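You operate a simulated robot arm through the tools that you are given. There is no shell and no other tool.

You run a simulated two-armed robot. Do the job below in one go: nothing can be reset, and whatever is moved stays where it is left.

JOB
Find the block's top with the probe, touch it again at the x10 step and zero Z.

It is judged by the outcome, as a careful person would: the job done as asked, and still so three seconds after it is handed in. It fails if anything else is knocked over, pushed out of place, dropped, spilled or broken.

ROBOT AND FRAMES
Two 7-joint arms with four-finger grippers on one trunk that stands fixed in place. Base frame: the origin is at the foot of the trunk, x ahead of it, y to its left, z up. Readings come in mm, degrees, newtons and seconds.
The left shoulder is at [40, 181, 1204], the right one opposite. With the tool pointing down near the work surface each hand reaches from about 320 to 840 mm from the base axis, measured 20 degrees to its own side. Payload 3.67 kg a hand.
The tool frame of a hand sits at the grasp point between the pads (the TCP): z along the fingers, y along the line on which they close. The tips reach 28 mm beyond it. The gripper opens to 112 mm. The gripper's body begins 73 mm behind the TCP.
Orientation is that of the tool frame in the base frame, as a unit quaternion [x, y, z, w]. With the fingers straight down and closing along the base's y, the tool's x points along the base's -x, its y along +y and its z along -z.

CONTROLS
- The arms move only by the tool apply_moves. It takes "left_moves", "right_moves" or both (then of equal length, played together; a hand with none holds still); each is a list of rows, each a list of 2 entries, a list of its own where there are three numbers: the shift along the tool's x, y, z in units of 25 mm (1.0 is 25 mm), then the turn, a rotation vector about the tool's x, y, z in units of 4 degrees (1.0 is 4 degrees). In form: [[[x, y, z], [ax, ay, az]], ...]. A call has 1 to 20 rows; each row shifts and turns the commanded pose from where the row before left it, along the tool's axes as they then stand. "left_jaw" and "right_jaw" are, for a hand that has rows, the finger opening in mm, from 0 to 112, set as the call begins (left out, the last holds). A call with a number of a shift or a turn outside -1 to 1 is refused whole. Rows are played at 5 a second. More than 50 mm and 8.6 degrees between two rows, or a gripper value outside its range, and nothing of the call is played. A pose out of reach is approached as far as the arm can. The call stops where the force on the tool passes 40 N (or 10 N more than at its start, if that is more) or the arm is blocked; 0.2 s more then pass. Each finger halts on what it meets, pressing with about 41 N; the grip force reading is that of the motor and also rises with nothing between the fingers. The clock runs only during rows and for 0.2 s after the last one: add rows that do not move to give the fingers time. The reply holds the time, the measured pose of the TCP, the force on the tool along the base axes, the opening and the grip force, in the units named above and with some noise, with the torque about the TCP (base axes, N m) and any sound that the robot's microphone picked up.
- Cameras (640 x 400 px; columns grow to the right, rows downward): "scene" is now at [102.5, 43.2, 1446.1]; the picture's right is [0.47, -0.88, 0.00], its down [-0.38, -0.20, -0.90] and it looks along [0.80, 0.42, -0.43] (base axes); focal length 336 px, centre (320, 200). "left" rides on the left gripper at [60, 18, -104] in its tool frame; the picture's right is [-0.29, 0.96, 0.00], its down [-0.80, -0.24, -0.55] and it looks along [-0.53, -0.16, 0.83] (tool axes); focal length 234 px, centre (320, 200). "right" rides on the right gripper at [60, -18, -104] in its tool frame; the picture's right is [0.29, 0.96, 0.00], its down [-0.80, 0.24, -0.55] and it looks along [-0.53, 0.16, 0.83] (tool axes); focal length 234 px, centre (320, 200). There is no depth. A picture from a camera that has moved, and an enlarged one, comes with that camera's place and axes in the base frame and with its lens.
- snapshot(camera): a new picture of that camera. It takes no simulated time.
- raise_lower(by): slides the trunk up (or, below 0, down) by that many mm; the arms and the scene camera ride with it, the base frame stays. It gives what a move gives, with no picture.
- aim_head(pan, tilt): turns the head with the scene camera to pan (to the left, within 86 degrees either way) and tilt (down, from -29 to 69), counted from straight ahead of the robot. It gives what a move gives.
- inspect(camera, box): a new picture of the part [left, top, right, bottom] of that camera's present view, enlarged. It takes no simulated time.
- finish_job(): hands the job in; it is judged then, once.

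Places have to be worked out from the pictures, the camera data and where the tool is seen. Open the grippers and draw the arms clear of the work before you hand the job in, unless the task says otherwise.

The tools are called after "Request:" as a command line: name --argument value ..., lists and objects as JSON in quotes. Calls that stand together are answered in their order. apply_moves: Moves the arms, as the interface text tells. Its arguments: {"type":"object","properties":{"left_moves":{"type":"array","items":{"type":"array"}},"left_jaw":{"type":"number"},"right_moves":{"type":"array","items":{"type":"array"}},"right_jaw":{"type":"number"}},"required":[]} The other tools are called the same way: raise_lower (by) slides the trunk up or down; aim_head (pan, tilt) turns the head that bears the scene camera; snapshot (camera) takes a picture; inspect (camera, box) takes an enlarged picture of a part of a camera's view; finish_job () hands the job in.

At the start:

```text
clock: 0.0
left_position: [378.2, 483.0, 1182.3]
left_orientation: [-0.002, 1.0, 0.0, 0.001]
left_ft_force: [0.2, 0.7, -0.5]
left_torque: [0.03, 0.0, -0.01]
left_width: 111.9
left_grip_force: 0.0
right_position: [351.1, 10.3, 1307.9]
right_orientation: [0.001, 1.0, 0.0, 0.0]
right_ft_force: [1.4, -0.5, -0.6]
right_torque: [-0.03, 0.0, -0.02]
right_width: 111.9
right_grip_force: 0.0
trunk travel left (down, up): [-325.0, 189.0]
head pan, tilt: [28.1, 25.6]
```

scene: 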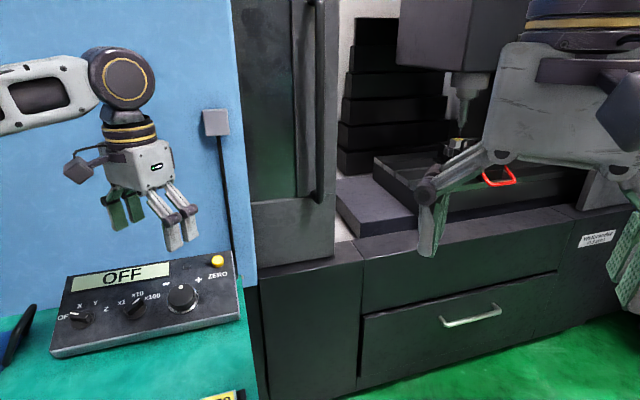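
right: 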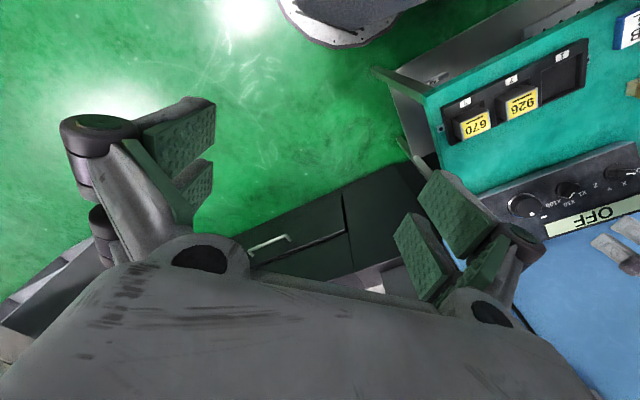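
left: 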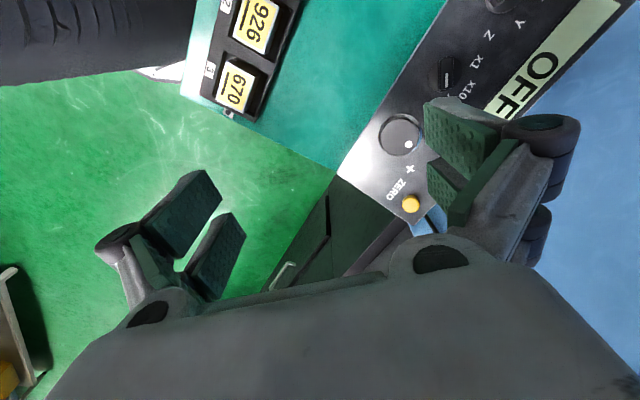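

I start by looking closely at the scene: the control panel with its knobs, the handwheel and the machine.

Request:
inspect --camera "scene" --box '[40, 240, 260, 378]'

Request:
inspect --camera "scene" --box '[340, 20, 640, 260]'

Request:
inspect --camera "left" --box '[340, 0, 640, 240]'

Request:
inspect --camera "right" --box '[400, 0, 640, 260]'

```text
2.90 times, centred on (150, 309) of scene
camera zoom: at [102.5, 43.2, 1446.1], right [0.47, -0.88, 0.0], down [-0.38, -0.2, -0.9], along [0.8, 0.42, -0.43], focal length 973 px, centre (813, -116)
```

zoom: 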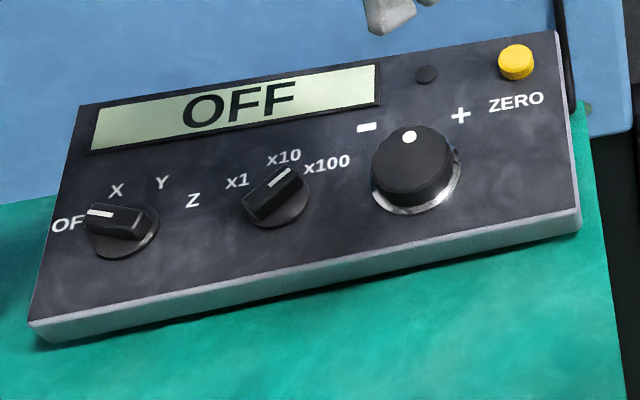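

```text
1.67 times, centred on (490, 140) of scene
camera zoom: at [102.5, 43.2, 1446.1], right [0.47, -0.88, 0.0], down [-0.38, -0.2, -0.9], along [0.8, 0.42, -0.43], focal length 560 px, centre (37, 300)
```

zoom: 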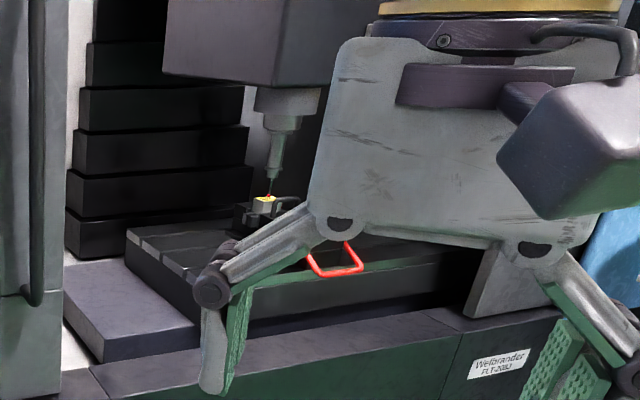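

```text
1.67 times, centred on (490, 120) of left
camera zoom: at [318.1, 502.1, 1286.2], right [0.29, 0.96, 0.0], down [0.8, -0.24, 0.55], along [0.53, -0.16, -0.83], focal length 390 px, centre (37, 333)
```

zoom: 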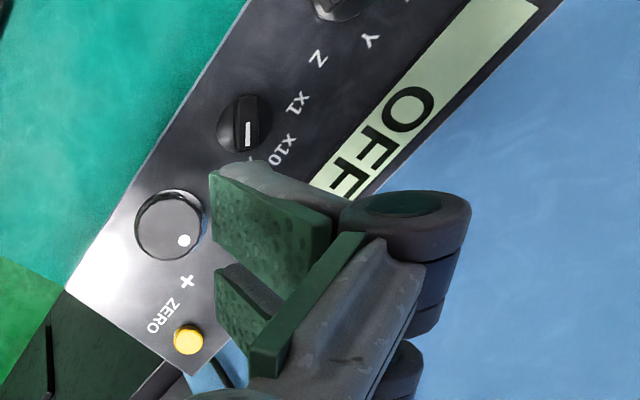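

```text
1.54 times, centred on (520, 130) of right
camera zoom: at [291.4, -8.0, 1411.5], right [-0.29, 0.96, 0.0], down [0.8, 0.24, 0.55], along [0.53, 0.16, -0.83], focal length 360 px, centre (12, 308)
```

zoom: 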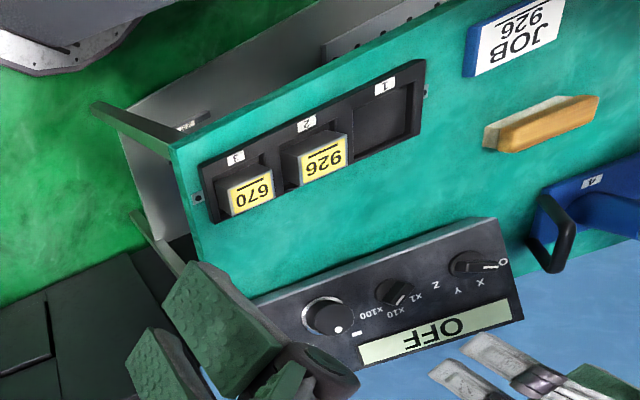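

The pendant has an axis selector (OFF/X/Y/Z), a step selector (x1/x10/x100), a handwheel and a yellow ZERO button. I look round with the head to see the rest of the machine and bench.

Request:
aim_head --pan 50 --tilt 35

Request:
snapshot --camera "scene"

Request:
aim_head --pan 5 --tilt 30

Request:
snapshot --camera "scene"

```text
clock: 0.9
left_position: [378.0, 483.3, 1182.4]
left_orientation: [0.0, 1.0, 0.0, 0.001]
left_ft_force: [-0.7, 0.1, -0.4]
left_torque: [0.0, -0.03, -0.01]
left_width: 112.0
left_grip_force: 0.0
right_position: [351.1, 10.1, 1308.3]
right_orientation: [0.001, 1.0, 0.0, 0.001]
right_ft_force: [0.2, 0.3, -0.6]
right_torque: [-0.02, 0.0, -0.02]
right_width: 111.9
right_grip_force: 0.1
trunk travel left (down, up): [-325.0, 189.0]
head pan, tilt: [50.0, 35.0]
```

```text
taken
camera scene: at [78.1, 67.4, 1431.3], right [0.77, -0.64, 0.0], down [-0.37, -0.44, -0.82], along [0.53, 0.63, -0.57], focal length 336 px, centre (320, 200)
```

scene: 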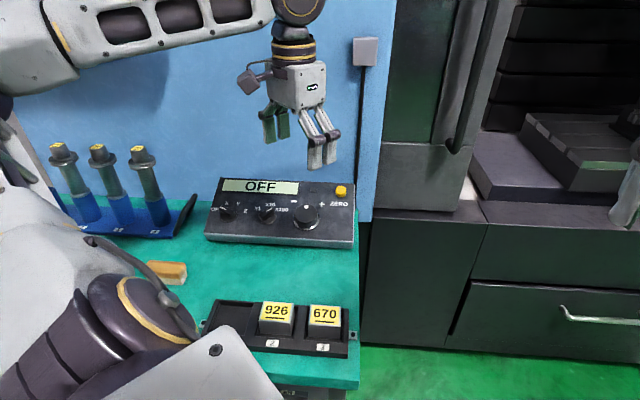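

```text
clock: 2.0
left_position: [377.4, 484.8, 1182.8]
left_orientation: [-0.001, 1.0, 0.0, 0.001]
left_ft_force: [1.6, -1.3, 0.4]
left_torque: [0.0, -0.02, 0.0]
left_width: 112.0
left_grip_force: 0.1
right_position: [350.3, 10.8, 1307.8]
right_orientation: [0.0, 1.0, 0.0, 0.0]
right_ft_force: [-0.1, -0.5, 0.6]
right_torque: [-0.02, -0.02, 0.03]
right_width: 111.9
right_grip_force: 0.1
trunk travel left (down, up): [-325.0, 189.0]
head pan, tilt: [5.0, 30.0]
```

```text
taken
camera scene: at [111.5, 7.9, 1439.1], right [0.09, -1.0, 0.0], down [-0.5, -0.04, -0.87], along [0.86, 0.08, -0.5], focal length 336 px, centre (320, 200)
```

scene: 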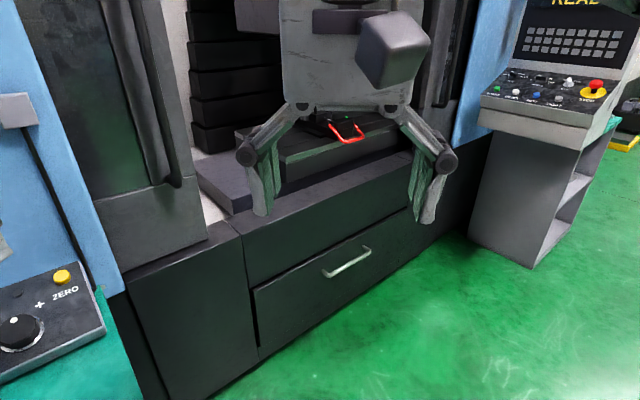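

The right arm blocks the view of the machine. I look right to check what is there before moving it aside.

Request:
aim_head --pan -30 --tilt 25

Request:
snapshot --camera "scene"

Request:
aim_head --pan -10 --tilt 5

Request:
snapshot --camera "scene"

```text
clock: 3.0
left_position: [378.3, 484.3, 1182.1]
left_orientation: [-0.002, 1.0, 0.001, 0.002]
left_ft_force: [-0.5, 1.0, 1.1]
left_torque: [-0.03, -0.01, 0.02]
left_width: 111.9
left_grip_force: 0.0
right_position: [350.3, 10.5, 1308.5]
right_orientation: [0.0, 1.0, 0.0, 0.001]
right_ft_force: [-0.3, 0.0, -0.3]
right_torque: [0.01, 0.01, 0.0]
right_width: 112.1
right_grip_force: 0.0
trunk travel left (down, up): [-325.0, 189.0]
head pan, tilt: [-30.0, 25.0]
```

```text
taken
camera scene: at [101.2, -46.0, 1447.1], right [-0.5, -0.87, 0.0], down [-0.37, 0.21, -0.91], along [0.79, -0.45, -0.42], focal length 336 px, centre (320, 200)
```

scene: 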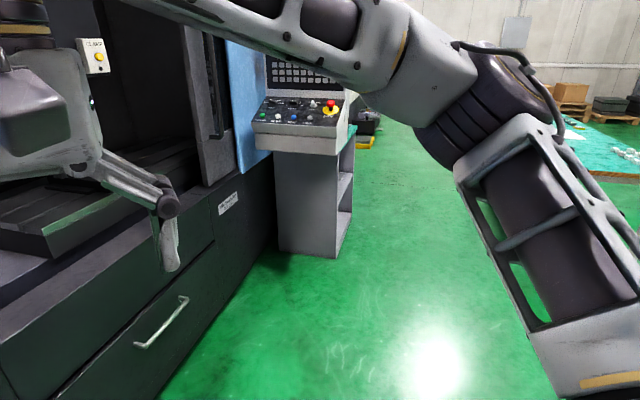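

```text
clock: 3.8
left_position: [378.5, 483.8, 1181.8]
left_orientation: [-0.001, 1.0, -0.001, 0.0]
left_ft_force: [-1.3, -0.2, -0.5]
left_torque: [0.0, 0.03, 0.02]
left_width: 112.0
left_grip_force: 0.0
right_position: [351.2, 10.5, 1307.7]
right_orientation: [0.001, 1.0, 0.0, -0.001]
right_ft_force: [0.0, 0.6, -0.3]
right_torque: [-0.02, 0.01, 0.03]
right_width: 111.9
right_grip_force: 0.1
trunk travel left (down, up): [-325.0, 189.0]
head pan, tilt: [-10.0, 5.0]
```

```text
taken
camera scene: at [111.8, -16.1, 1479.4], right [-0.17, -0.98, 0.0], down [-0.09, 0.02, -1.0], along [0.98, -0.17, -0.09], focal length 336 px, centre (320, 200)
```

scene: 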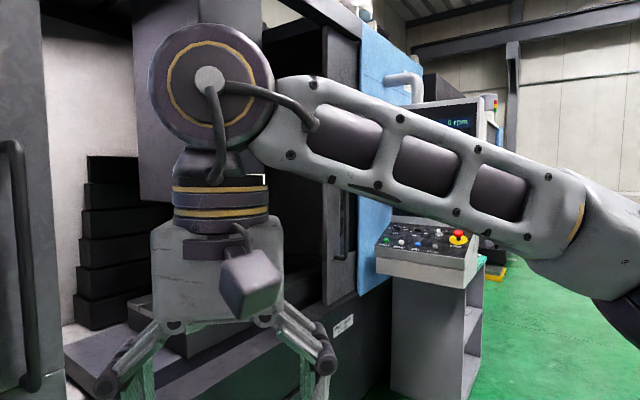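

Space right of the right hand is clear, so I shift the right hand 300 mm toward -y to open the view to the machine.

Request:
apply_moves --right_moves '[[[0, -1, 0], [0, 0, 0]], [[0, -1, 0], [0, 0, 0]], [[0, -1, 0], [0, 0, 0]], [[0, -1, 0], [0, 0, 0]], [[0, -1, 0], [0, 0, 0]], [[0, -1, 0], [0, 0, 0]], [[0, -1, 0], [0, 0, 0]], [[0, -1, 0], [0, 0, 0]], [[0, -1, 0], [0, 0, 0]], [[0, -1, 0], [0, 0, 0]], [[0, -1, 0], [0, 0, 0]], [[0, -1, 0], [0, 0, 0]], [[0, -1, 0], [0, 0, 0]]]'

Request:
aim_head --pan 10 --tilt 20

Request:
snapshot --camera "scene"

```text
clock: 6.6
left_position: [377.8, 482.5, 1183.0]
left_orientation: [-0.001, 1.0, 0.002, 0.001]
left_ft_force: [0.2, 0.3, 0.8]
left_torque: [-0.01, 0.01, 0.04]
left_width: 112.0
left_grip_force: 0.2
right_position: [349.8, -315.2, 1307.8]
right_orientation: [0.0, 1.0, 0.001, 0.0]
right_ft_force: [-0.7, -0.3, 0.8]
right_torque: [0.03, -0.02, 0.02]
right_width: 112.0
right_grip_force: 0.1
trunk travel left (down, up): [-325.0, 189.0]
head pan, tilt: [-10.0, 5.0]
```

```text
clock: 7.5
left_position: [379.1, 483.6, 1182.2]
left_orientation: [0.0, 1.0, 0.0, 0.002]
left_ft_force: [0.6, -0.5, 0.3]
left_torque: [-0.04, 0.02, 0.02]
left_width: 112.0
left_grip_force: 0.2
right_position: [350.9, -315.1, 1307.4]
right_orientation: [0.0, 1.0, 0.0, 0.0]
right_ft_force: [0.7, -0.6, -0.5]
right_torque: [-0.02, 0.02, 0.03]
right_width: 112.3
right_grip_force: 0.0
trunk travel left (down, up): [-325.0, 189.0]
head pan, tilt: [10.0, 20.0]
```

```text
taken
camera scene: at [113.2, 16.1, 1455.2], right [0.17, -0.98, 0.0], down [-0.34, -0.06, -0.94], along [0.93, 0.16, -0.34], focal length 336 px, centre (320, 200)
```

scene: 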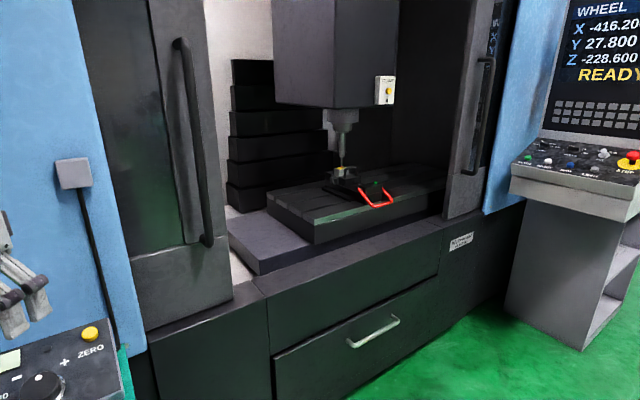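

Now the machine interior and its screen are visible. I zoom on the probe/block and on the screen.

Request:
inspect --camera "scene" --box '[300, 90, 428, 220]'

Request:
inspect --camera "scene" --box '[500, 0, 640, 200]'

Request:
inspect --camera "scene" --box '[310, 130, 374, 190]'

Request:
aim_head --pan -12 --tilt 15

Request:
snapshot --camera "scene"

```text
3.08 times, centred on (364, 155) of scene
camera zoom: at [113.2, 16.1, 1455.2], right [0.17, -0.98, 0.0], down [-0.34, -0.06, -0.94], along [0.93, 0.16, -0.34], focal length 1033 px, centre (185, 338)
```

zoom: 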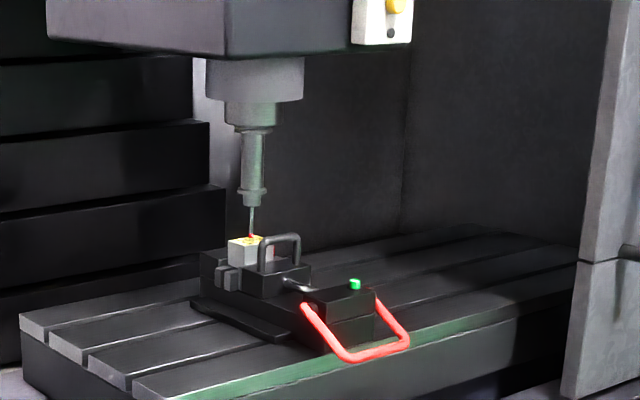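

```text
2.00 times, centred on (570, 100) of scene
camera zoom: at [113.2, 16.1, 1455.2], right [0.17, -0.98, 0.0], down [-0.34, -0.06, -0.94], along [0.93, 0.16, -0.34], focal length 672 px, centre (-180, 400)
```

zoom: 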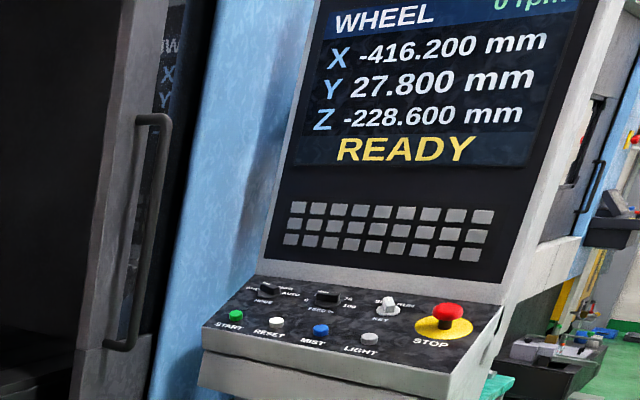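

```text
6.67 times, centred on (342, 160) of scene
camera zoom: at [113.2, 16.1, 1455.2], right [0.17, -0.98, 0.0], down [-0.34, -0.06, -0.94], along [0.93, 0.16, -0.34], focal length 2238 px, centre (173, 467)
```

zoom: 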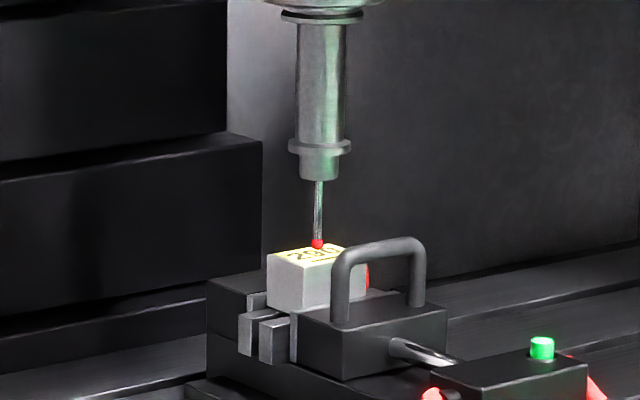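

```text
clock: 8.3
left_position: [378.5, 483.9, 1182.2]
left_orientation: [0.0, 1.0, 0.0, 0.001]
left_ft_force: [0.4, 1.1, 0.0]
left_torque: [0.01, 0.02, 0.04]
left_width: 112.1
left_grip_force: 0.1
right_position: [349.8, -314.9, 1306.6]
right_orientation: [0.0, 1.0, 0.0, 0.0]
right_ft_force: [0.4, -0.6, 0.2]
right_torque: [-0.02, 0.04, 0.0]
right_width: 112.2
right_grip_force: 0.1
trunk travel left (down, up): [-325.0, 189.0]
head pan, tilt: [-12.0, 15.0]
```

```text
taken
camera scene: at [112.7, -19.5, 1463.3], right [-0.21, -0.98, 0.0], down [-0.25, 0.05, -0.97], along [0.94, -0.2, -0.26], focal length 336 px, centre (320, 200)
```

scene: 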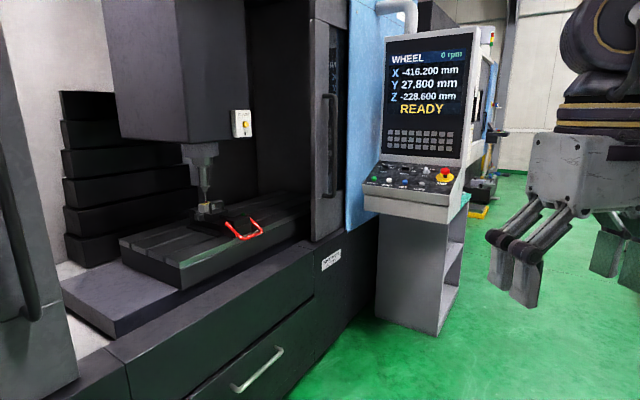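

The machine is in WHEEL mode, READY, Z -228.600; the probe hovers just over the block in the vise. Step knob seems to point at x100, axis at OFF. I look at the pendant closely to get its geometry.

Request:
aim_head --pan 54 --tilt 34

Request:
snapshot --camera "scene"

Request:
inspect --camera "scene" --box '[220, 165, 380, 265]'

```text
clock: 9.7
left_position: [377.9, 483.5, 1183.1]
left_orientation: [-0.001, 1.0, 0.001, 0.001]
left_ft_force: [-0.2, 0.4, -0.3]
left_torque: [-0.01, -0.01, 0.0]
left_width: 112.2
left_grip_force: 0.0
right_position: [350.7, -315.3, 1307.0]
right_orientation: [-0.001, 1.0, 0.0, -0.001]
right_ft_force: [-0.3, 0.1, -0.3]
right_torque: [-0.01, 0.01, 0.01]
right_width: 112.1
right_grip_force: 0.1
trunk travel left (down, up): [-325.0, 189.0]
head pan, tilt: [54.0, 34.0]
```

```text
taken
camera scene: at [73.5, 71.5, 1432.9], right [0.81, -0.59, 0.0], down [-0.33, -0.45, -0.83], along [0.49, 0.67, -0.56], focal length 336 px, centre (320, 200)
```

scene: 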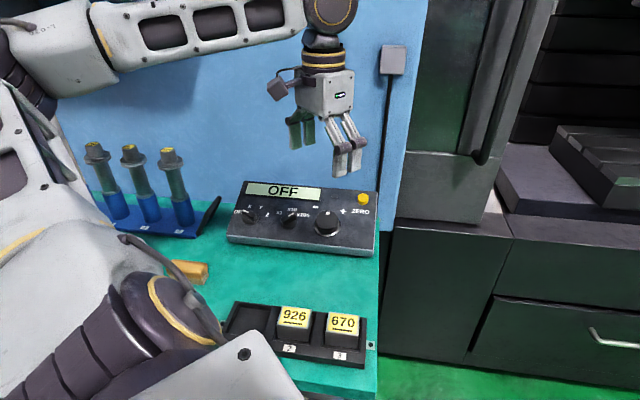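

```text
4.00 times, centred on (300, 215) of scene
camera zoom: at [73.5, 71.5, 1432.9], right [0.81, -0.59, 0.0], down [-0.33, -0.45, -0.83], along [0.49, 0.67, -0.56], focal length 1343 px, centre (400, 140)
```

zoom: 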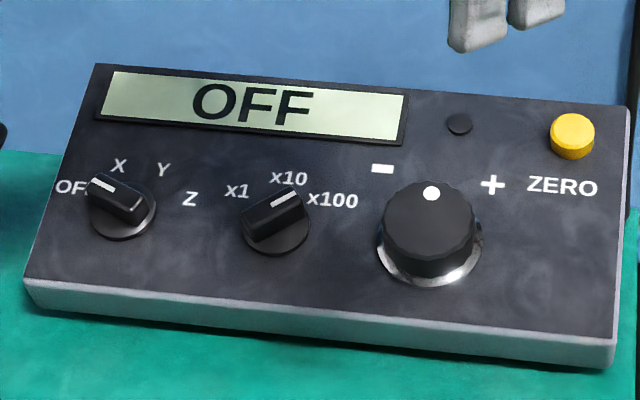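

The pendant view is sharp: axis = OFF, step = x100. I move the left hand toward +y above the pendant to get a second view for triangulation.

Request:
apply_moves --left_moves '[[[0, 1, 0], [0, 0, 0]], [[0, 1, 0], [0, 0, 0]], [[0, 1, 0], [0, 0, 0]], [[0, 1, 0], [0, 0, 0]], [[0, 1, 0], [0, 0, 0]], [[0, 1, 0], [0, 0, 0]], [[0, 0, 0], [0, 0, 0]]]'

Request:
snapshot --camera "left"

Request:
inspect --camera "left" --box '[200, 50, 440, 200]'

```text
clock: 11.3
left_position: [378.3, 633.6, 1182.6]
left_orientation: [-0.001, 1.0, 0.001, 0.001]
left_ft_force: [0.8, 0.1, -1.2]
left_torque: [0.0, 0.03, 0.0]
left_width: 112.3
left_grip_force: 0.1
right_position: [350.4, -316.3, 1306.5]
right_orientation: [0.0, 1.0, 0.001, -0.001]
right_ft_force: [0.6, 0.4, -0.9]
right_torque: [0.03, 0.01, -0.04]
right_width: 112.0
right_grip_force: 0.1
trunk travel left (down, up): [-325.0, 189.0]
head pan, tilt: [54.0, 34.0]
```

```text
taken
camera left: at [317.9, 651.6, 1287.1], right [0.29, 0.96, 0.0], down [0.8, -0.24, 0.55], along [0.53, -0.16, -0.83], focal length 234 px, centre (320, 200)
```

left: 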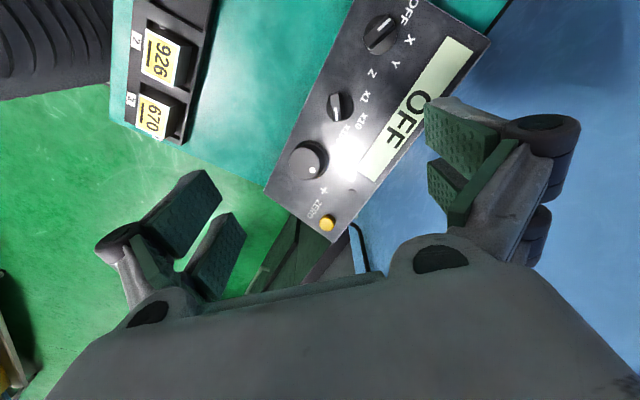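

```text
2.67 times, centred on (320, 125) of left
camera zoom: at [317.9, 651.6, 1287.1], right [0.29, 0.96, 0.0], down [0.8, -0.24, 0.55], along [0.53, -0.16, -0.83], focal length 624 px, centre (320, 400)
```

zoom: 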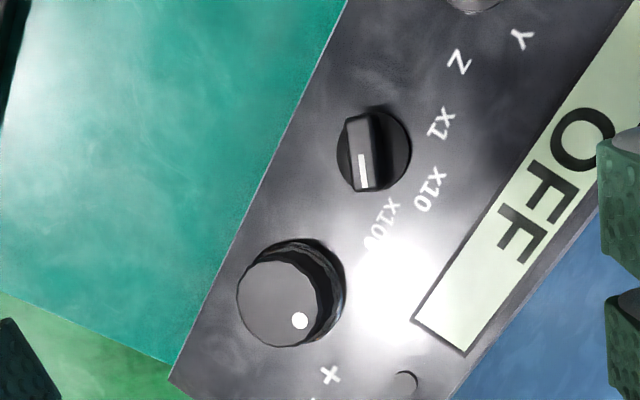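

The two views give the pendant pose: yaw 45°, face tilted about 25°, knobs in a row about 100 mm apart. Next I zoom far in on the probe tip and block to estimate the gap, before touching anything.

Request:
aim_head --pan 12 --tilt 16

Request:
snapshot --camera "scene"

Request:
inspect --camera "scene" --box '[322, 165, 386, 205]'

Request:
inspect --camera "left" --box '[320, 0, 480, 100]'

Request:
inspect --camera "left" --box '[260, 120, 380, 250]'

```text
clock: 12.4
left_position: [378.9, 632.6, 1183.6]
left_orientation: [-0.001, 1.0, 0.0, 0.0]
left_ft_force: [-0.3, 0.2, 0.0]
left_torque: [0.01, 0.0, 0.0]
left_width: 111.9
left_grip_force: 0.0
right_position: [349.9, -315.2, 1307.1]
right_orientation: [0.0, 1.0, 0.0, 0.0]
right_ft_force: [-0.1, 0.1, -0.3]
right_torque: [0.02, 0.01, 0.03]
right_width: 112.0
right_grip_force: 0.0
trunk travel left (down, up): [-325.0, 189.0]
head pan, tilt: [12.0, 16.0]
```

```text
taken
camera scene: at [112.7, 19.3, 1461.6], right [0.21, -0.98, 0.0], down [-0.27, -0.06, -0.96], along [0.94, 0.2, -0.28], focal length 336 px, centre (320, 200)
```

scene: 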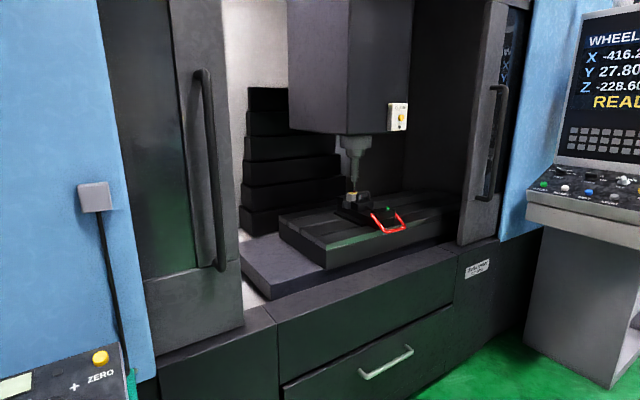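

```text
10.00 times, centred on (354, 185) of scene
camera zoom: at [112.7, 19.3, 1461.6], right [0.21, -0.98, 0.0], down [-0.27, -0.06, -0.96], along [0.94, 0.2, -0.28], focal length 3358 px, centre (-20, 350)
```

zoom: 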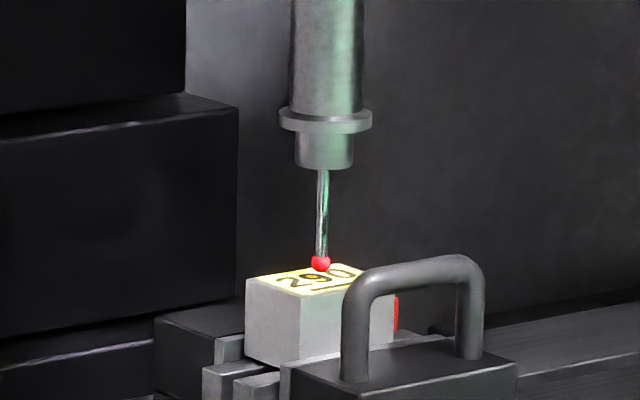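

```text
4.00 times, centred on (400, 50) of left
camera zoom: at [318.0, 651.6, 1286.9], right [0.29, 0.96, 0.0], down [0.8, -0.24, 0.55], along [0.53, -0.16, -0.83], focal length 937 px, centre (0, 800)
```

zoom: 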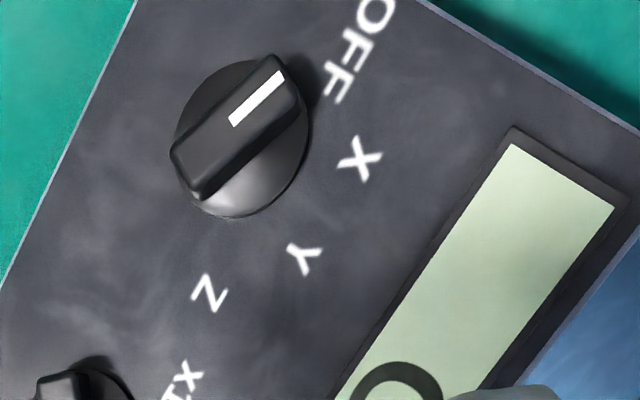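

```text
3.08 times, centred on (320, 185) of left
camera zoom: at [318.0, 651.6, 1286.9], right [0.29, 0.96, 0.0], down [0.8, -0.24, 0.55], along [0.53, -0.16, -0.83], focal length 720 px, centre (320, 246)
```

zoom: 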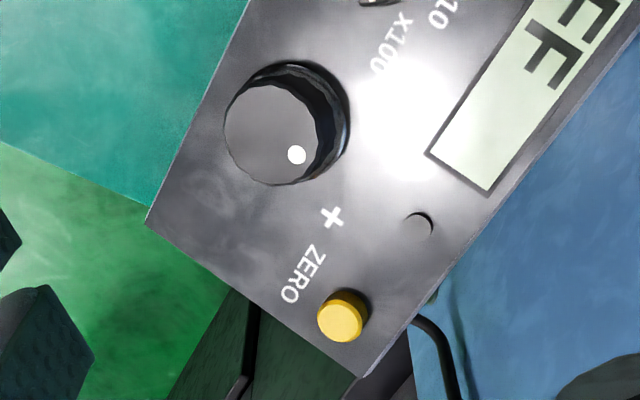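

I zoom further onto the probe ball and block top to judge the remaining gap.

Request:
inspect --camera "scene" --box '[344, 186, 364, 199]'

Request:
inspect --camera "scene" --box '[340, 160, 404, 240]'

```text
16.00 times, centred on (354, 192) of scene
camera zoom: at [112.7, 19.3, 1461.6], right [0.21, -0.98, 0.0], down [-0.27, -0.06, -0.96], along [0.94, 0.2, -0.28], focal length 5372 px, centre (-224, 320)
```

zoom: 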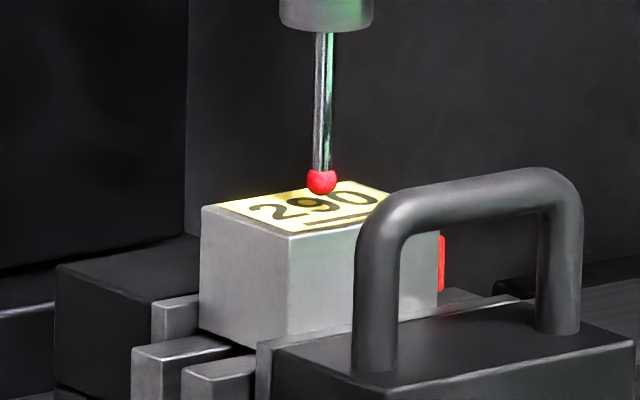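

```text
5.00 times, centred on (372, 200) of scene
camera zoom: at [112.7, 19.3, 1461.6], right [0.21, -0.98, 0.0], down [-0.27, -0.06, -0.96], along [0.94, 0.2, -0.28], focal length 1679 px, centre (60, 200)
```

zoom: 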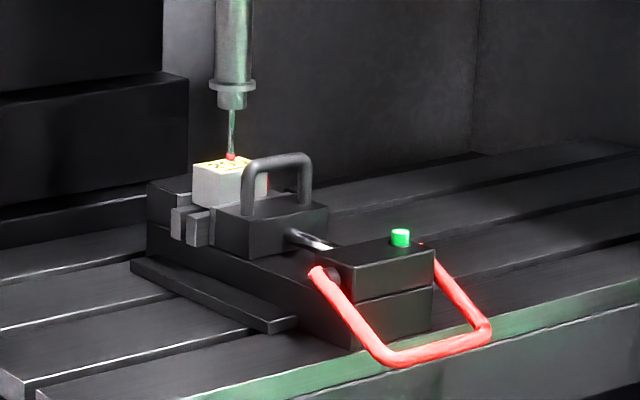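

The probe ball is only a few mm (about 2–4) above the block, so the descent must be careful. First the axis selector: I tilt the left hand to the pendant's normal (25.3° about its long axis), then start yawing it for gripping the selector's bar.

Request:
apply_moves --left_moves '[[[0, 0, 0], [-0.894, -0.894, 0]], [[0, 0, 0], [-0.894, -0.894, 0]], [[0, 0, 0], [-0.894, -0.894, 0]], [[0, 0, 0], [-0.894, -0.894, 0]], [[0, 0, 0], [-0.894, -0.894, 0]], [[0, 0, 0], [0, 0, -1]], [[0, 0, 0], [0, 0, -1]], [[0, 0, 0], [0, 0, -1]], [[0, 0, 0], [0, 0, -1]], [[0, 0, 0], [0, 0, -1]], [[0, 0, 0], [0, 0, -1]], [[0, 0, 0], [0, 0, -1]], [[0, 0, 0], [0, 0, -1]], [[0, 0, 0], [0, 0, -1]], [[0, 0, 0], [0, 0, -1]], [[0, 0, 0], [0, 0, -1]], [[0, 0, 0], [0, 0, -1]], [[0, 0, 0], [0, 0, -1]], [[0, 0, 0], [0, 0, -1]], [[0, 0, 0], [0, 0, 0]]]'

Request:
aim_head --pan 54 --tilt 34

Request:
snapshot --camera "scene"

Request:
snapshot --camera "left"

```text
clock: 16.6
left_position: [378.7, 633.8, 1183.1]
left_orientation: [-0.459, 0.861, 0.065, 0.21]
left_ft_force: [-0.6, 0.1, -0.8]
left_torque: [-0.01, -0.01, 0.01]
left_width: 112.1
left_grip_force: 0.1
right_position: [350.9, -314.6, 1307.2]
right_orientation: [0.0, 1.0, 0.0, 0.0]
right_ft_force: [-0.3, 0.2, 0.5]
right_torque: [0.0, 0.02, -0.03]
right_width: 112.2
right_grip_force: 0.1
trunk travel left (down, up): [-325.0, 189.0]
head pan, tilt: [12.0, 16.0]
```

```text
clock: 17.7
left_position: [377.4, 632.2, 1181.3]
left_orientation: [-0.459, 0.861, 0.065, 0.21]
left_ft_force: [1.0, 0.6, 0.2]
left_torque: [0.02, 0.03, -0.01]
left_width: 112.1
left_grip_force: 0.0
right_position: [349.9, -314.5, 1307.2]
right_orientation: [0.0, 1.0, 0.0, -0.001]
right_ft_force: [0.4, 0.1, 0.4]
right_torque: [0.0, 0.0, 0.02]
right_width: 112.1
right_grip_force: 0.1
trunk travel left (down, up): [-325.0, 189.0]
head pan, tilt: [54.0, 34.0]
```

```text
taken
camera scene: at [73.5, 71.5, 1432.9], right [0.81, -0.59, 0.0], down [-0.33, -0.45, -0.83], along [0.49, 0.67, -0.56], focal length 336 px, centre (320, 200)
```

scene: 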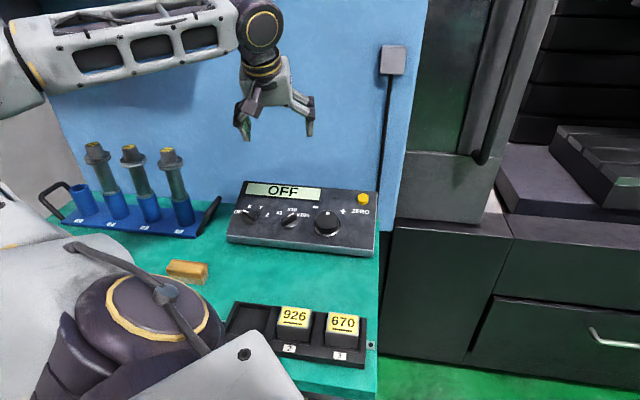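

```text
taken
camera left: at [302.2, 567.1, 1249.7], right [-0.64, 0.77, 0.04], down [0.42, 0.3, 0.86], along [0.64, 0.57, -0.52], focal length 234 px, centre (320, 200)
```

left: 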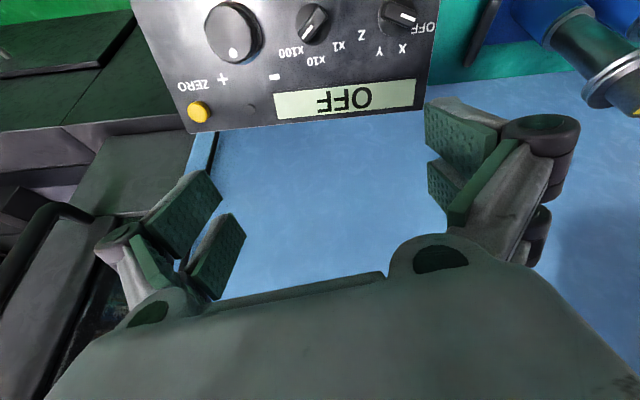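

Orientation matches the plan (tool axis along the face normal). I finish the yaw (58° more) so the fingers will straddle the selector's bar.

Request:
apply_moves --left_moves '[[[0, 0, 0], [0, 0, -1]], [[0, 0, 0], [0, 0, -1]], [[0, 0, 0], [0, 0, -1]], [[0, 0, 0], [0, 0, -1]], [[0, 0, 0], [0, 0, -1]], [[0, 0, 0], [0, 0, -1]], [[0, 0, 0], [0, 0, -1]], [[0, 0, 0], [0, 0, -1]], [[0, 0, 0], [0, 0, -1]], [[0, 0, 0], [0, 0, -1]], [[0, 0, 0], [0, 0, -1]], [[0, 0, 0], [0, 0, -1]], [[0, 0, 0], [0, 0, -1]], [[0, 0, 0], [0, 0, -1]], [[0, 0, 0], [0, 0, -0.5]], [[0, 0, 0], [0, 0, 0]]]' --left_jaw 60

Request:
snapshot --camera "scene"

Request:
snapshot --camera "left"

```text
clock: 21.1
left_position: [378.8, 634.1, 1182.0]
left_orientation: [0.819, -0.53, 0.045, -0.215]
left_ft_force: [1.1, 0.4, 0.2]
left_torque: [0.01, 0.01, 0.03]
left_width: 59.7
left_grip_force: 0.1
right_position: [350.2, -315.0, 1307.8]
right_orientation: [0.0, 1.0, 0.0, 0.0]
right_ft_force: [0.1, 0.4, 0.4]
right_torque: [0.04, 0.02, -0.03]
right_width: 112.0
right_grip_force: 0.1
trunk travel left (down, up): [-325.0, 189.0]
head pan, tilt: [54.0, 34.0]
```

```text
taken
camera scene: at [73.4, 71.5, 1432.8], right [0.81, -0.59, 0.0], down [-0.33, -0.45, -0.83], along [0.49, 0.67, -0.56], focal length 336 px, centre (320, 200)
```

scene: 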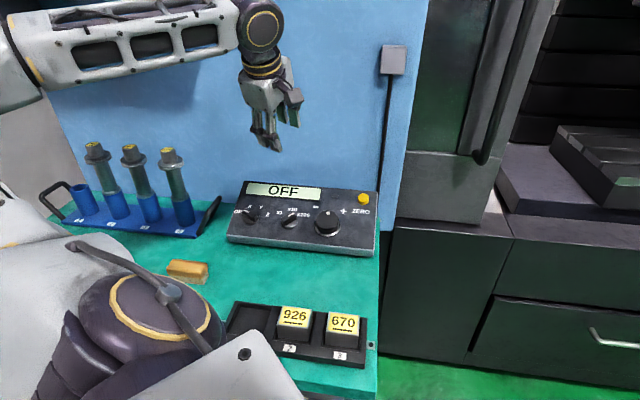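

```text
taken
camera left: at [357.0, 543.2, 1260.2], right [-0.94, -0.07, -0.34], down [-0.31, 0.62, 0.72], along [0.16, 0.78, -0.61], focal length 234 px, centre (320, 200)
```

left: 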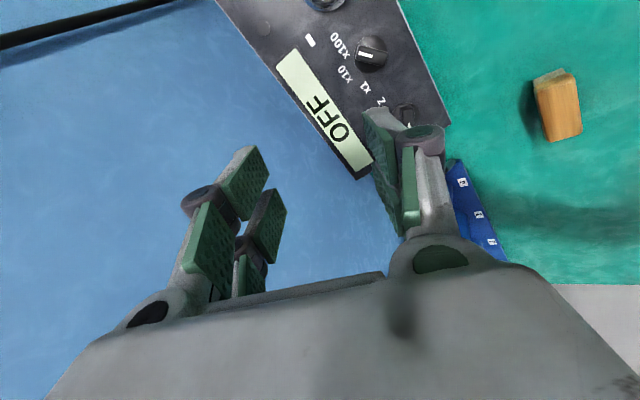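

The rotation was reached fully. Now I translate to a hover about 65 mm (tip height) above the axis selector.

Request:
apply_moves --left_moves '[[[-0.38, 0.638, 0.943], [0, 0, 0]], [[-0.38, 0.638, 0.943], [0, 0, 0]], [[-0.38, 0.638, 0.943], [0, 0, 0]], [[-0.38, 0.638, 0.943], [0, 0, 0]], [[-0.38, 0.638, 0.943], [0, 0, 0]], [[-0.38, 0.638, 0.943], [0, 0, 0]], [[-0.38, 0.638, 0.943], [0, 0, 0]], [[0, 0, 0], [0, 0, 0]]]'

Request:
inspect --camera "scene" --box '[200, 120, 400, 260]'

Request:
snapshot --camera "left"

```text
clock: 22.9
left_position: [304.0, 704.4, 1001.1]
left_orientation: [0.819, -0.53, 0.046, -0.215]
left_ft_force: [-0.9, -0.2, -0.3]
left_torque: [-0.03, -0.01, -0.02]
left_width: 60.1
left_grip_force: 0.1
right_position: [352.1, -314.3, 1307.3]
right_orientation: [0.001, 1.0, 0.001, 0.0]
right_ft_force: [-0.5, 0.1, -0.4]
right_torque: [0.01, -0.04, -0.01]
right_width: 112.4
right_grip_force: 0.0
trunk travel left (down, up): [-325.0, 189.0]
head pan, tilt: [54.0, 34.0]
```

```text
2.86 times, centred on (300, 190) of scene
camera zoom: at [73.4, 71.2, 1432.9], right [0.81, -0.59, 0.0], down [-0.33, -0.45, -0.83], along [0.49, 0.67, -0.56], focal length 959 px, centre (377, 229)
```

zoom: 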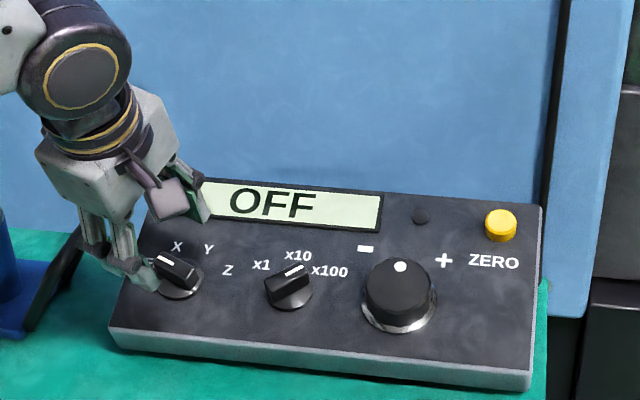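

```text
taken
camera left: at [282.9, 614.0, 1076.8], right [-0.94, -0.07, -0.34], down [-0.31, 0.62, 0.72], along [0.16, 0.78, -0.61], focal length 234 px, centre (320, 200)
```

left: 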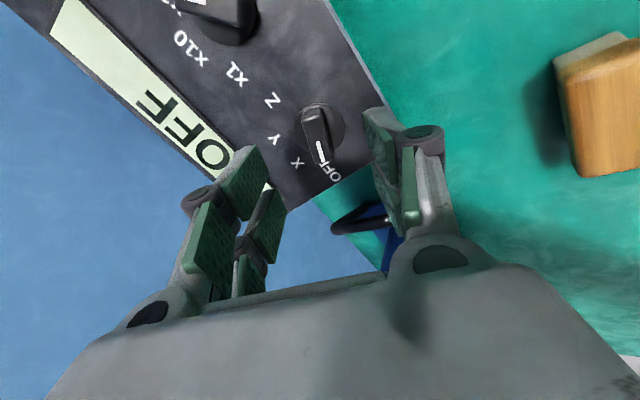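

The hover is about right. I zoom into the wrist camera and the scene view to check alignment of fingers, bar and knob axis.

Request:
inspect --camera "left" --box '[230, 70, 430, 220]'

Request:
inspect --camera "scene" --box '[205, 150, 305, 240]'

```text
2.67 times, centred on (330, 145) of left
camera zoom: at [282.9, 614.0, 1076.8], right [-0.94, -0.07, -0.34], down [-0.31, 0.62, 0.72], along [0.16, 0.78, -0.61], focal length 624 px, centre (293, 347)
```

zoom: 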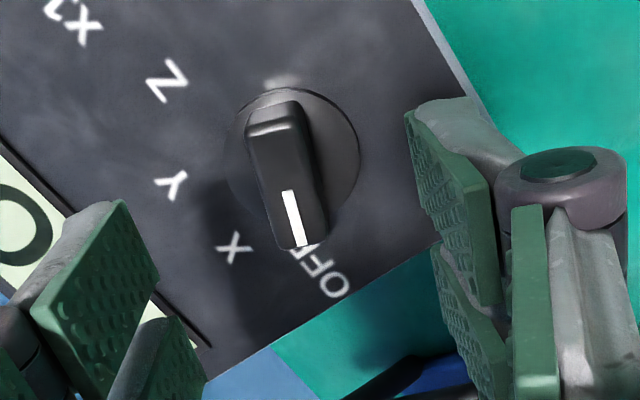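

```text
4.44 times, centred on (255, 195) of scene
camera zoom: at [73.4, 71.2, 1432.9], right [0.81, -0.59, 0.0], down [-0.33, -0.45, -0.83], along [0.49, 0.67, -0.56], focal length 1492 px, centre (609, 222)
```

zoom: 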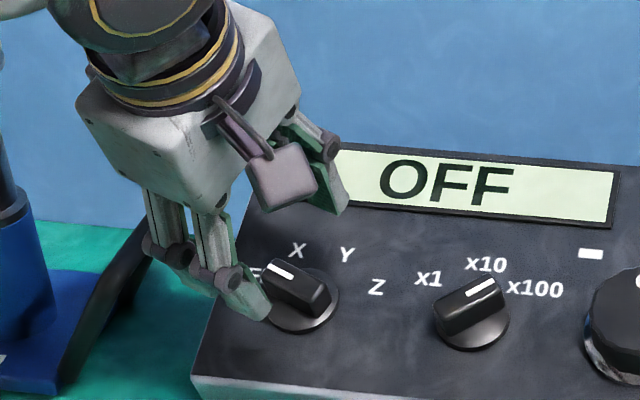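

I zoom in closer on the selector in the wrist camera to measure the offset between its axis and the tool axis.

Request:
inspect --camera "left" --box '[280, 90, 376, 180]'

Request:
inspect --camera "scene" --box '[230, 195, 290, 235]'

```text
4.44 times, centred on (328, 135) of left
camera zoom: at [282.9, 614.0, 1076.8], right [-0.94, -0.07, -0.34], down [-0.31, 0.62, 0.72], along [0.16, 0.78, -0.61], focal length 1041 px, centre (284, 489)
```

zoom: 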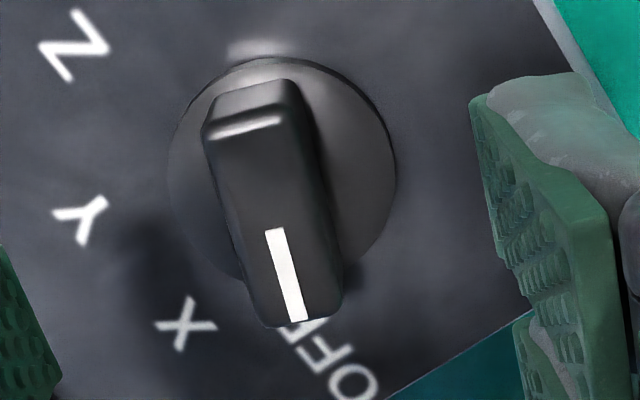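

```text
10.00 times, centred on (260, 215) of scene
camera zoom: at [73.4, 71.2, 1432.9], right [0.81, -0.59, 0.0], down [-0.33, -0.45, -0.83], along [0.49, 0.67, -0.56], focal length 3358 px, centre (920, 50)
```

zoom: 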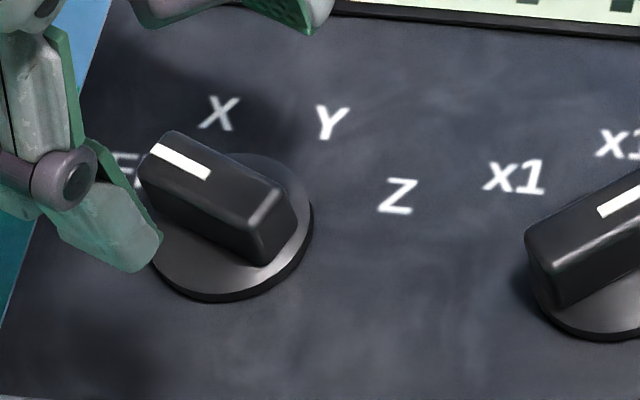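

The bar is nearly parallel to the finger plane; the knob axis lies about 7 mm toward the camera side of the tool axis. I correct that and go down 40 mm, narrowing the jaw to 46 mm.

Request:
apply_moves --left_moves '[[[0.268, 0.08, 0], [0, 0, 0]], [[0, 0, 0.8], [0, 0, 0]], [[0, 0, 0.8], [0, 0, 0]], [[0, 0, 0], [0, 0, 0]]]' --left_jaw 46

Request:
inspect --camera "left" --box '[220, 70, 430, 220]'

Request:
inspect --camera "scene" --box '[210, 170, 310, 240]'

```text
clock: 23.9
left_position: [318.2, 708.3, 960.1]
left_orientation: [0.819, -0.53, 0.046, -0.215]
left_ft_force: [0.5, 0.2, 0.8]
left_torque: [-0.01, -0.01, 0.05]
left_width: 45.8
left_grip_force: 0.0
right_position: [350.6, -316.8, 1305.8]
right_orientation: [0.0, 1.0, 0.001, 0.0]
right_ft_force: [-0.1, -0.8, 0.0]
right_torque: [-0.01, 0.02, -0.01]
right_width: 111.9
right_grip_force: 0.1
trunk travel left (down, up): [-325.0, 189.0]
head pan, tilt: [54.0, 34.0]
```

```text
2.67 times, centred on (325, 145) of left
camera zoom: at [296.7, 618.2, 1038.2], right [-0.94, -0.07, -0.34], down [-0.31, 0.62, 0.72], along [0.16, 0.78, -0.61], focal length 624 px, centre (307, 347)
```

zoom: 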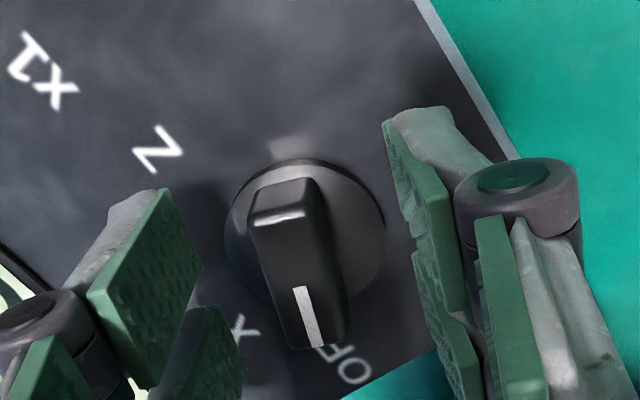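

```text
5.71 times, centred on (260, 205) of scene
camera zoom: at [72.9, 70.9, 1432.9], right [0.81, -0.59, 0.0], down [-0.33, -0.45, -0.83], along [0.49, 0.67, -0.56], focal length 1919 px, centre (663, 171)
```

zoom: 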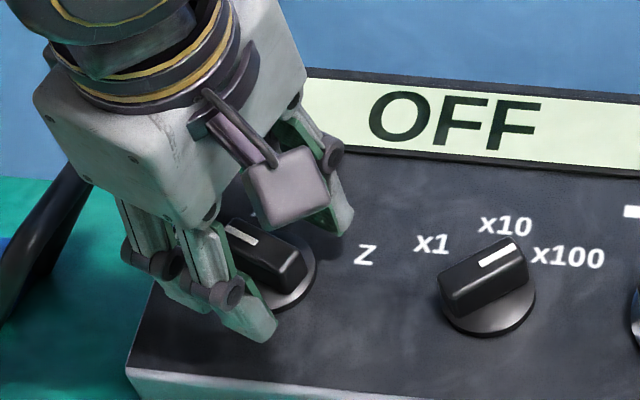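

The views disagree slightly on the face's slope (19–25°) and height, so I back the hand off along its axis and raise the trunk 150 mm to triangulate the pendant with the same scene camera from two heights.

Request:
apply_moves --left_moves '[[[0, 0, -1], [0, 0, 0]], [[0, 0, -1], [0, 0, 0]], [[0, 0, 0], [0, 0, 0]]]'

Request:
inspect --camera "scene" --box '[225, 170, 385, 270]'

Request:
raise_lower --by 150

Request:
snapshot --camera "scene"

```text
clock: 24.7
left_position: [302.2, 694.7, 1006.2]
left_orientation: [0.819, -0.53, 0.045, -0.216]
left_ft_force: [1.1, -0.7, -0.1]
left_torque: [0.0, -0.02, 0.01]
left_width: 45.9
left_grip_force: 0.1
right_position: [351.1, -314.1, 1307.7]
right_orientation: [-0.001, 1.0, 0.0, -0.001]
right_ft_force: [0.6, 0.3, -0.2]
right_torque: [-0.01, 0.06, 0.0]
right_width: 112.0
right_grip_force: 0.0
trunk travel left (down, up): [-325.0, 189.0]
head pan, tilt: [54.0, 34.0]
```

```text
4.00 times, centred on (305, 220) of scene
camera zoom: at [74.0, 72.5, 1432.7], right [0.81, -0.59, 0.0], down [-0.33, -0.45, -0.83], along [0.49, 0.67, -0.56], focal length 1343 px, centre (380, 120)
```

zoom: 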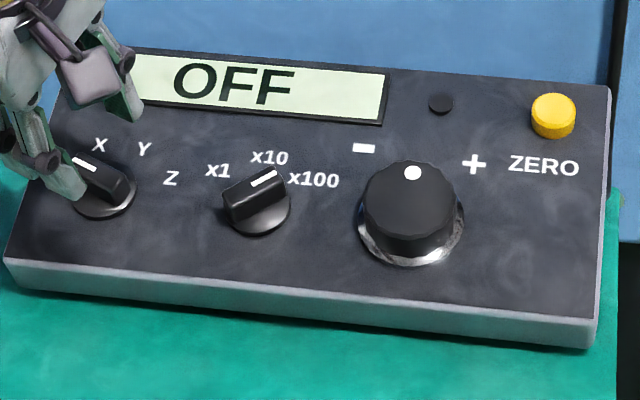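

```text
clock: 26.4
left_position: [302.5, 694.6, 1158.2]
left_orientation: [0.819, -0.53, 0.046, -0.215]
left_ft_force: [-0.4, 0.3, -0.1]
left_torque: [-0.04, -0.01, 0.01]
left_width: 46.0
left_grip_force: 0.1
right_position: [350.8, -316.1, 1458.7]
right_orientation: [0.0, 1.0, 0.0, -0.001]
right_ft_force: [0.3, -0.7, -0.9]
right_torque: [-0.02, 0.02, 0.02]
right_width: 112.1
right_grip_force: 0.0
trunk travel left (down, up): [-475.0, 39.0]
head pan, tilt: [54.0, 34.0]
```

```text
taken
camera scene: at [73.4, 71.6, 1584.0], right [0.81, -0.59, 0.0], down [-0.33, -0.45, -0.83], along [0.49, 0.67, -0.56], focal length 336 px, centre (320, 200)
```

scene: 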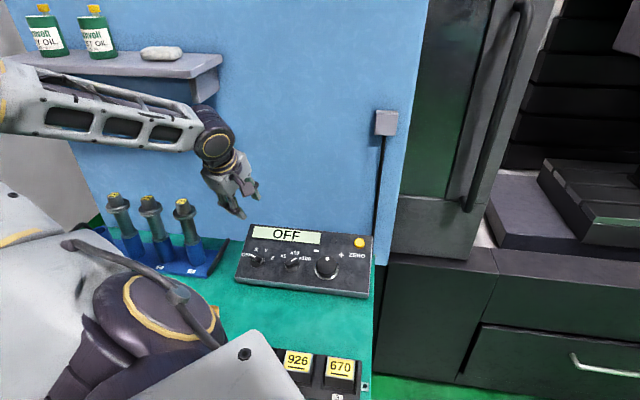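

There is a shelf with bottles behind the left forearm, to keep clear of. Now the enlarged high view of the pendant.

Request:
inspect --camera "scene" --box '[225, 215, 385, 315]'

Request:
raise_lower --by -150

Request:
inspect --camera "scene" --box '[225, 170, 385, 270]'

```text
4.00 times, centred on (305, 265) of scene
camera zoom: at [73.4, 71.6, 1584.0], right [0.81, -0.59, 0.0], down [-0.33, -0.45, -0.83], along [0.49, 0.67, -0.56], focal length 1343 px, centre (380, -60)
```

zoom: 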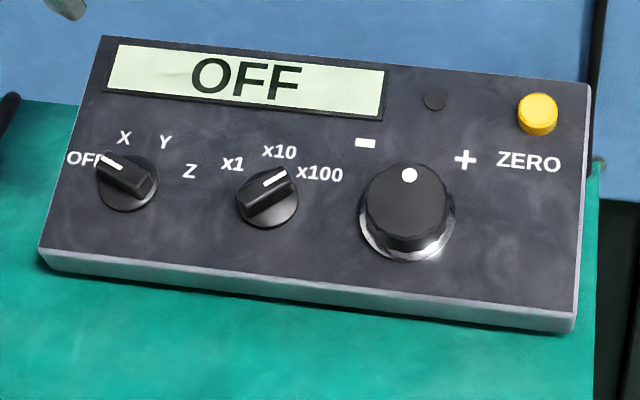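

```text
clock: 28.2
left_position: [302.2, 694.7, 1006.9]
left_orientation: [0.819, -0.531, 0.045, -0.215]
left_ft_force: [-0.7, 0.0, 0.0]
left_torque: [0.02, 0.03, -0.02]
left_width: 46.2
left_grip_force: 0.0
right_position: [350.5, -315.2, 1307.4]
right_orientation: [0.0, 1.0, 0.0, 0.0]
right_ft_force: [0.0, -0.3, 0.5]
right_torque: [0.0, -0.02, 0.02]
right_width: 111.9
right_grip_force: 0.0
trunk travel left (down, up): [-325.0, 189.0]
head pan, tilt: [54.0, 34.0]
```

```text
4.00 times, centred on (305, 220) of scene
camera zoom: at [73.3, 71.5, 1432.8], right [0.81, -0.59, 0.0], down [-0.33, -0.45, -0.83], along [0.49, 0.67, -0.56], focal length 1343 px, centre (380, 120)
```

zoom: 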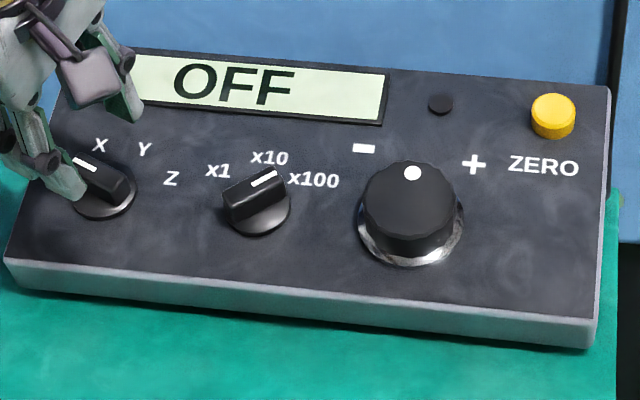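

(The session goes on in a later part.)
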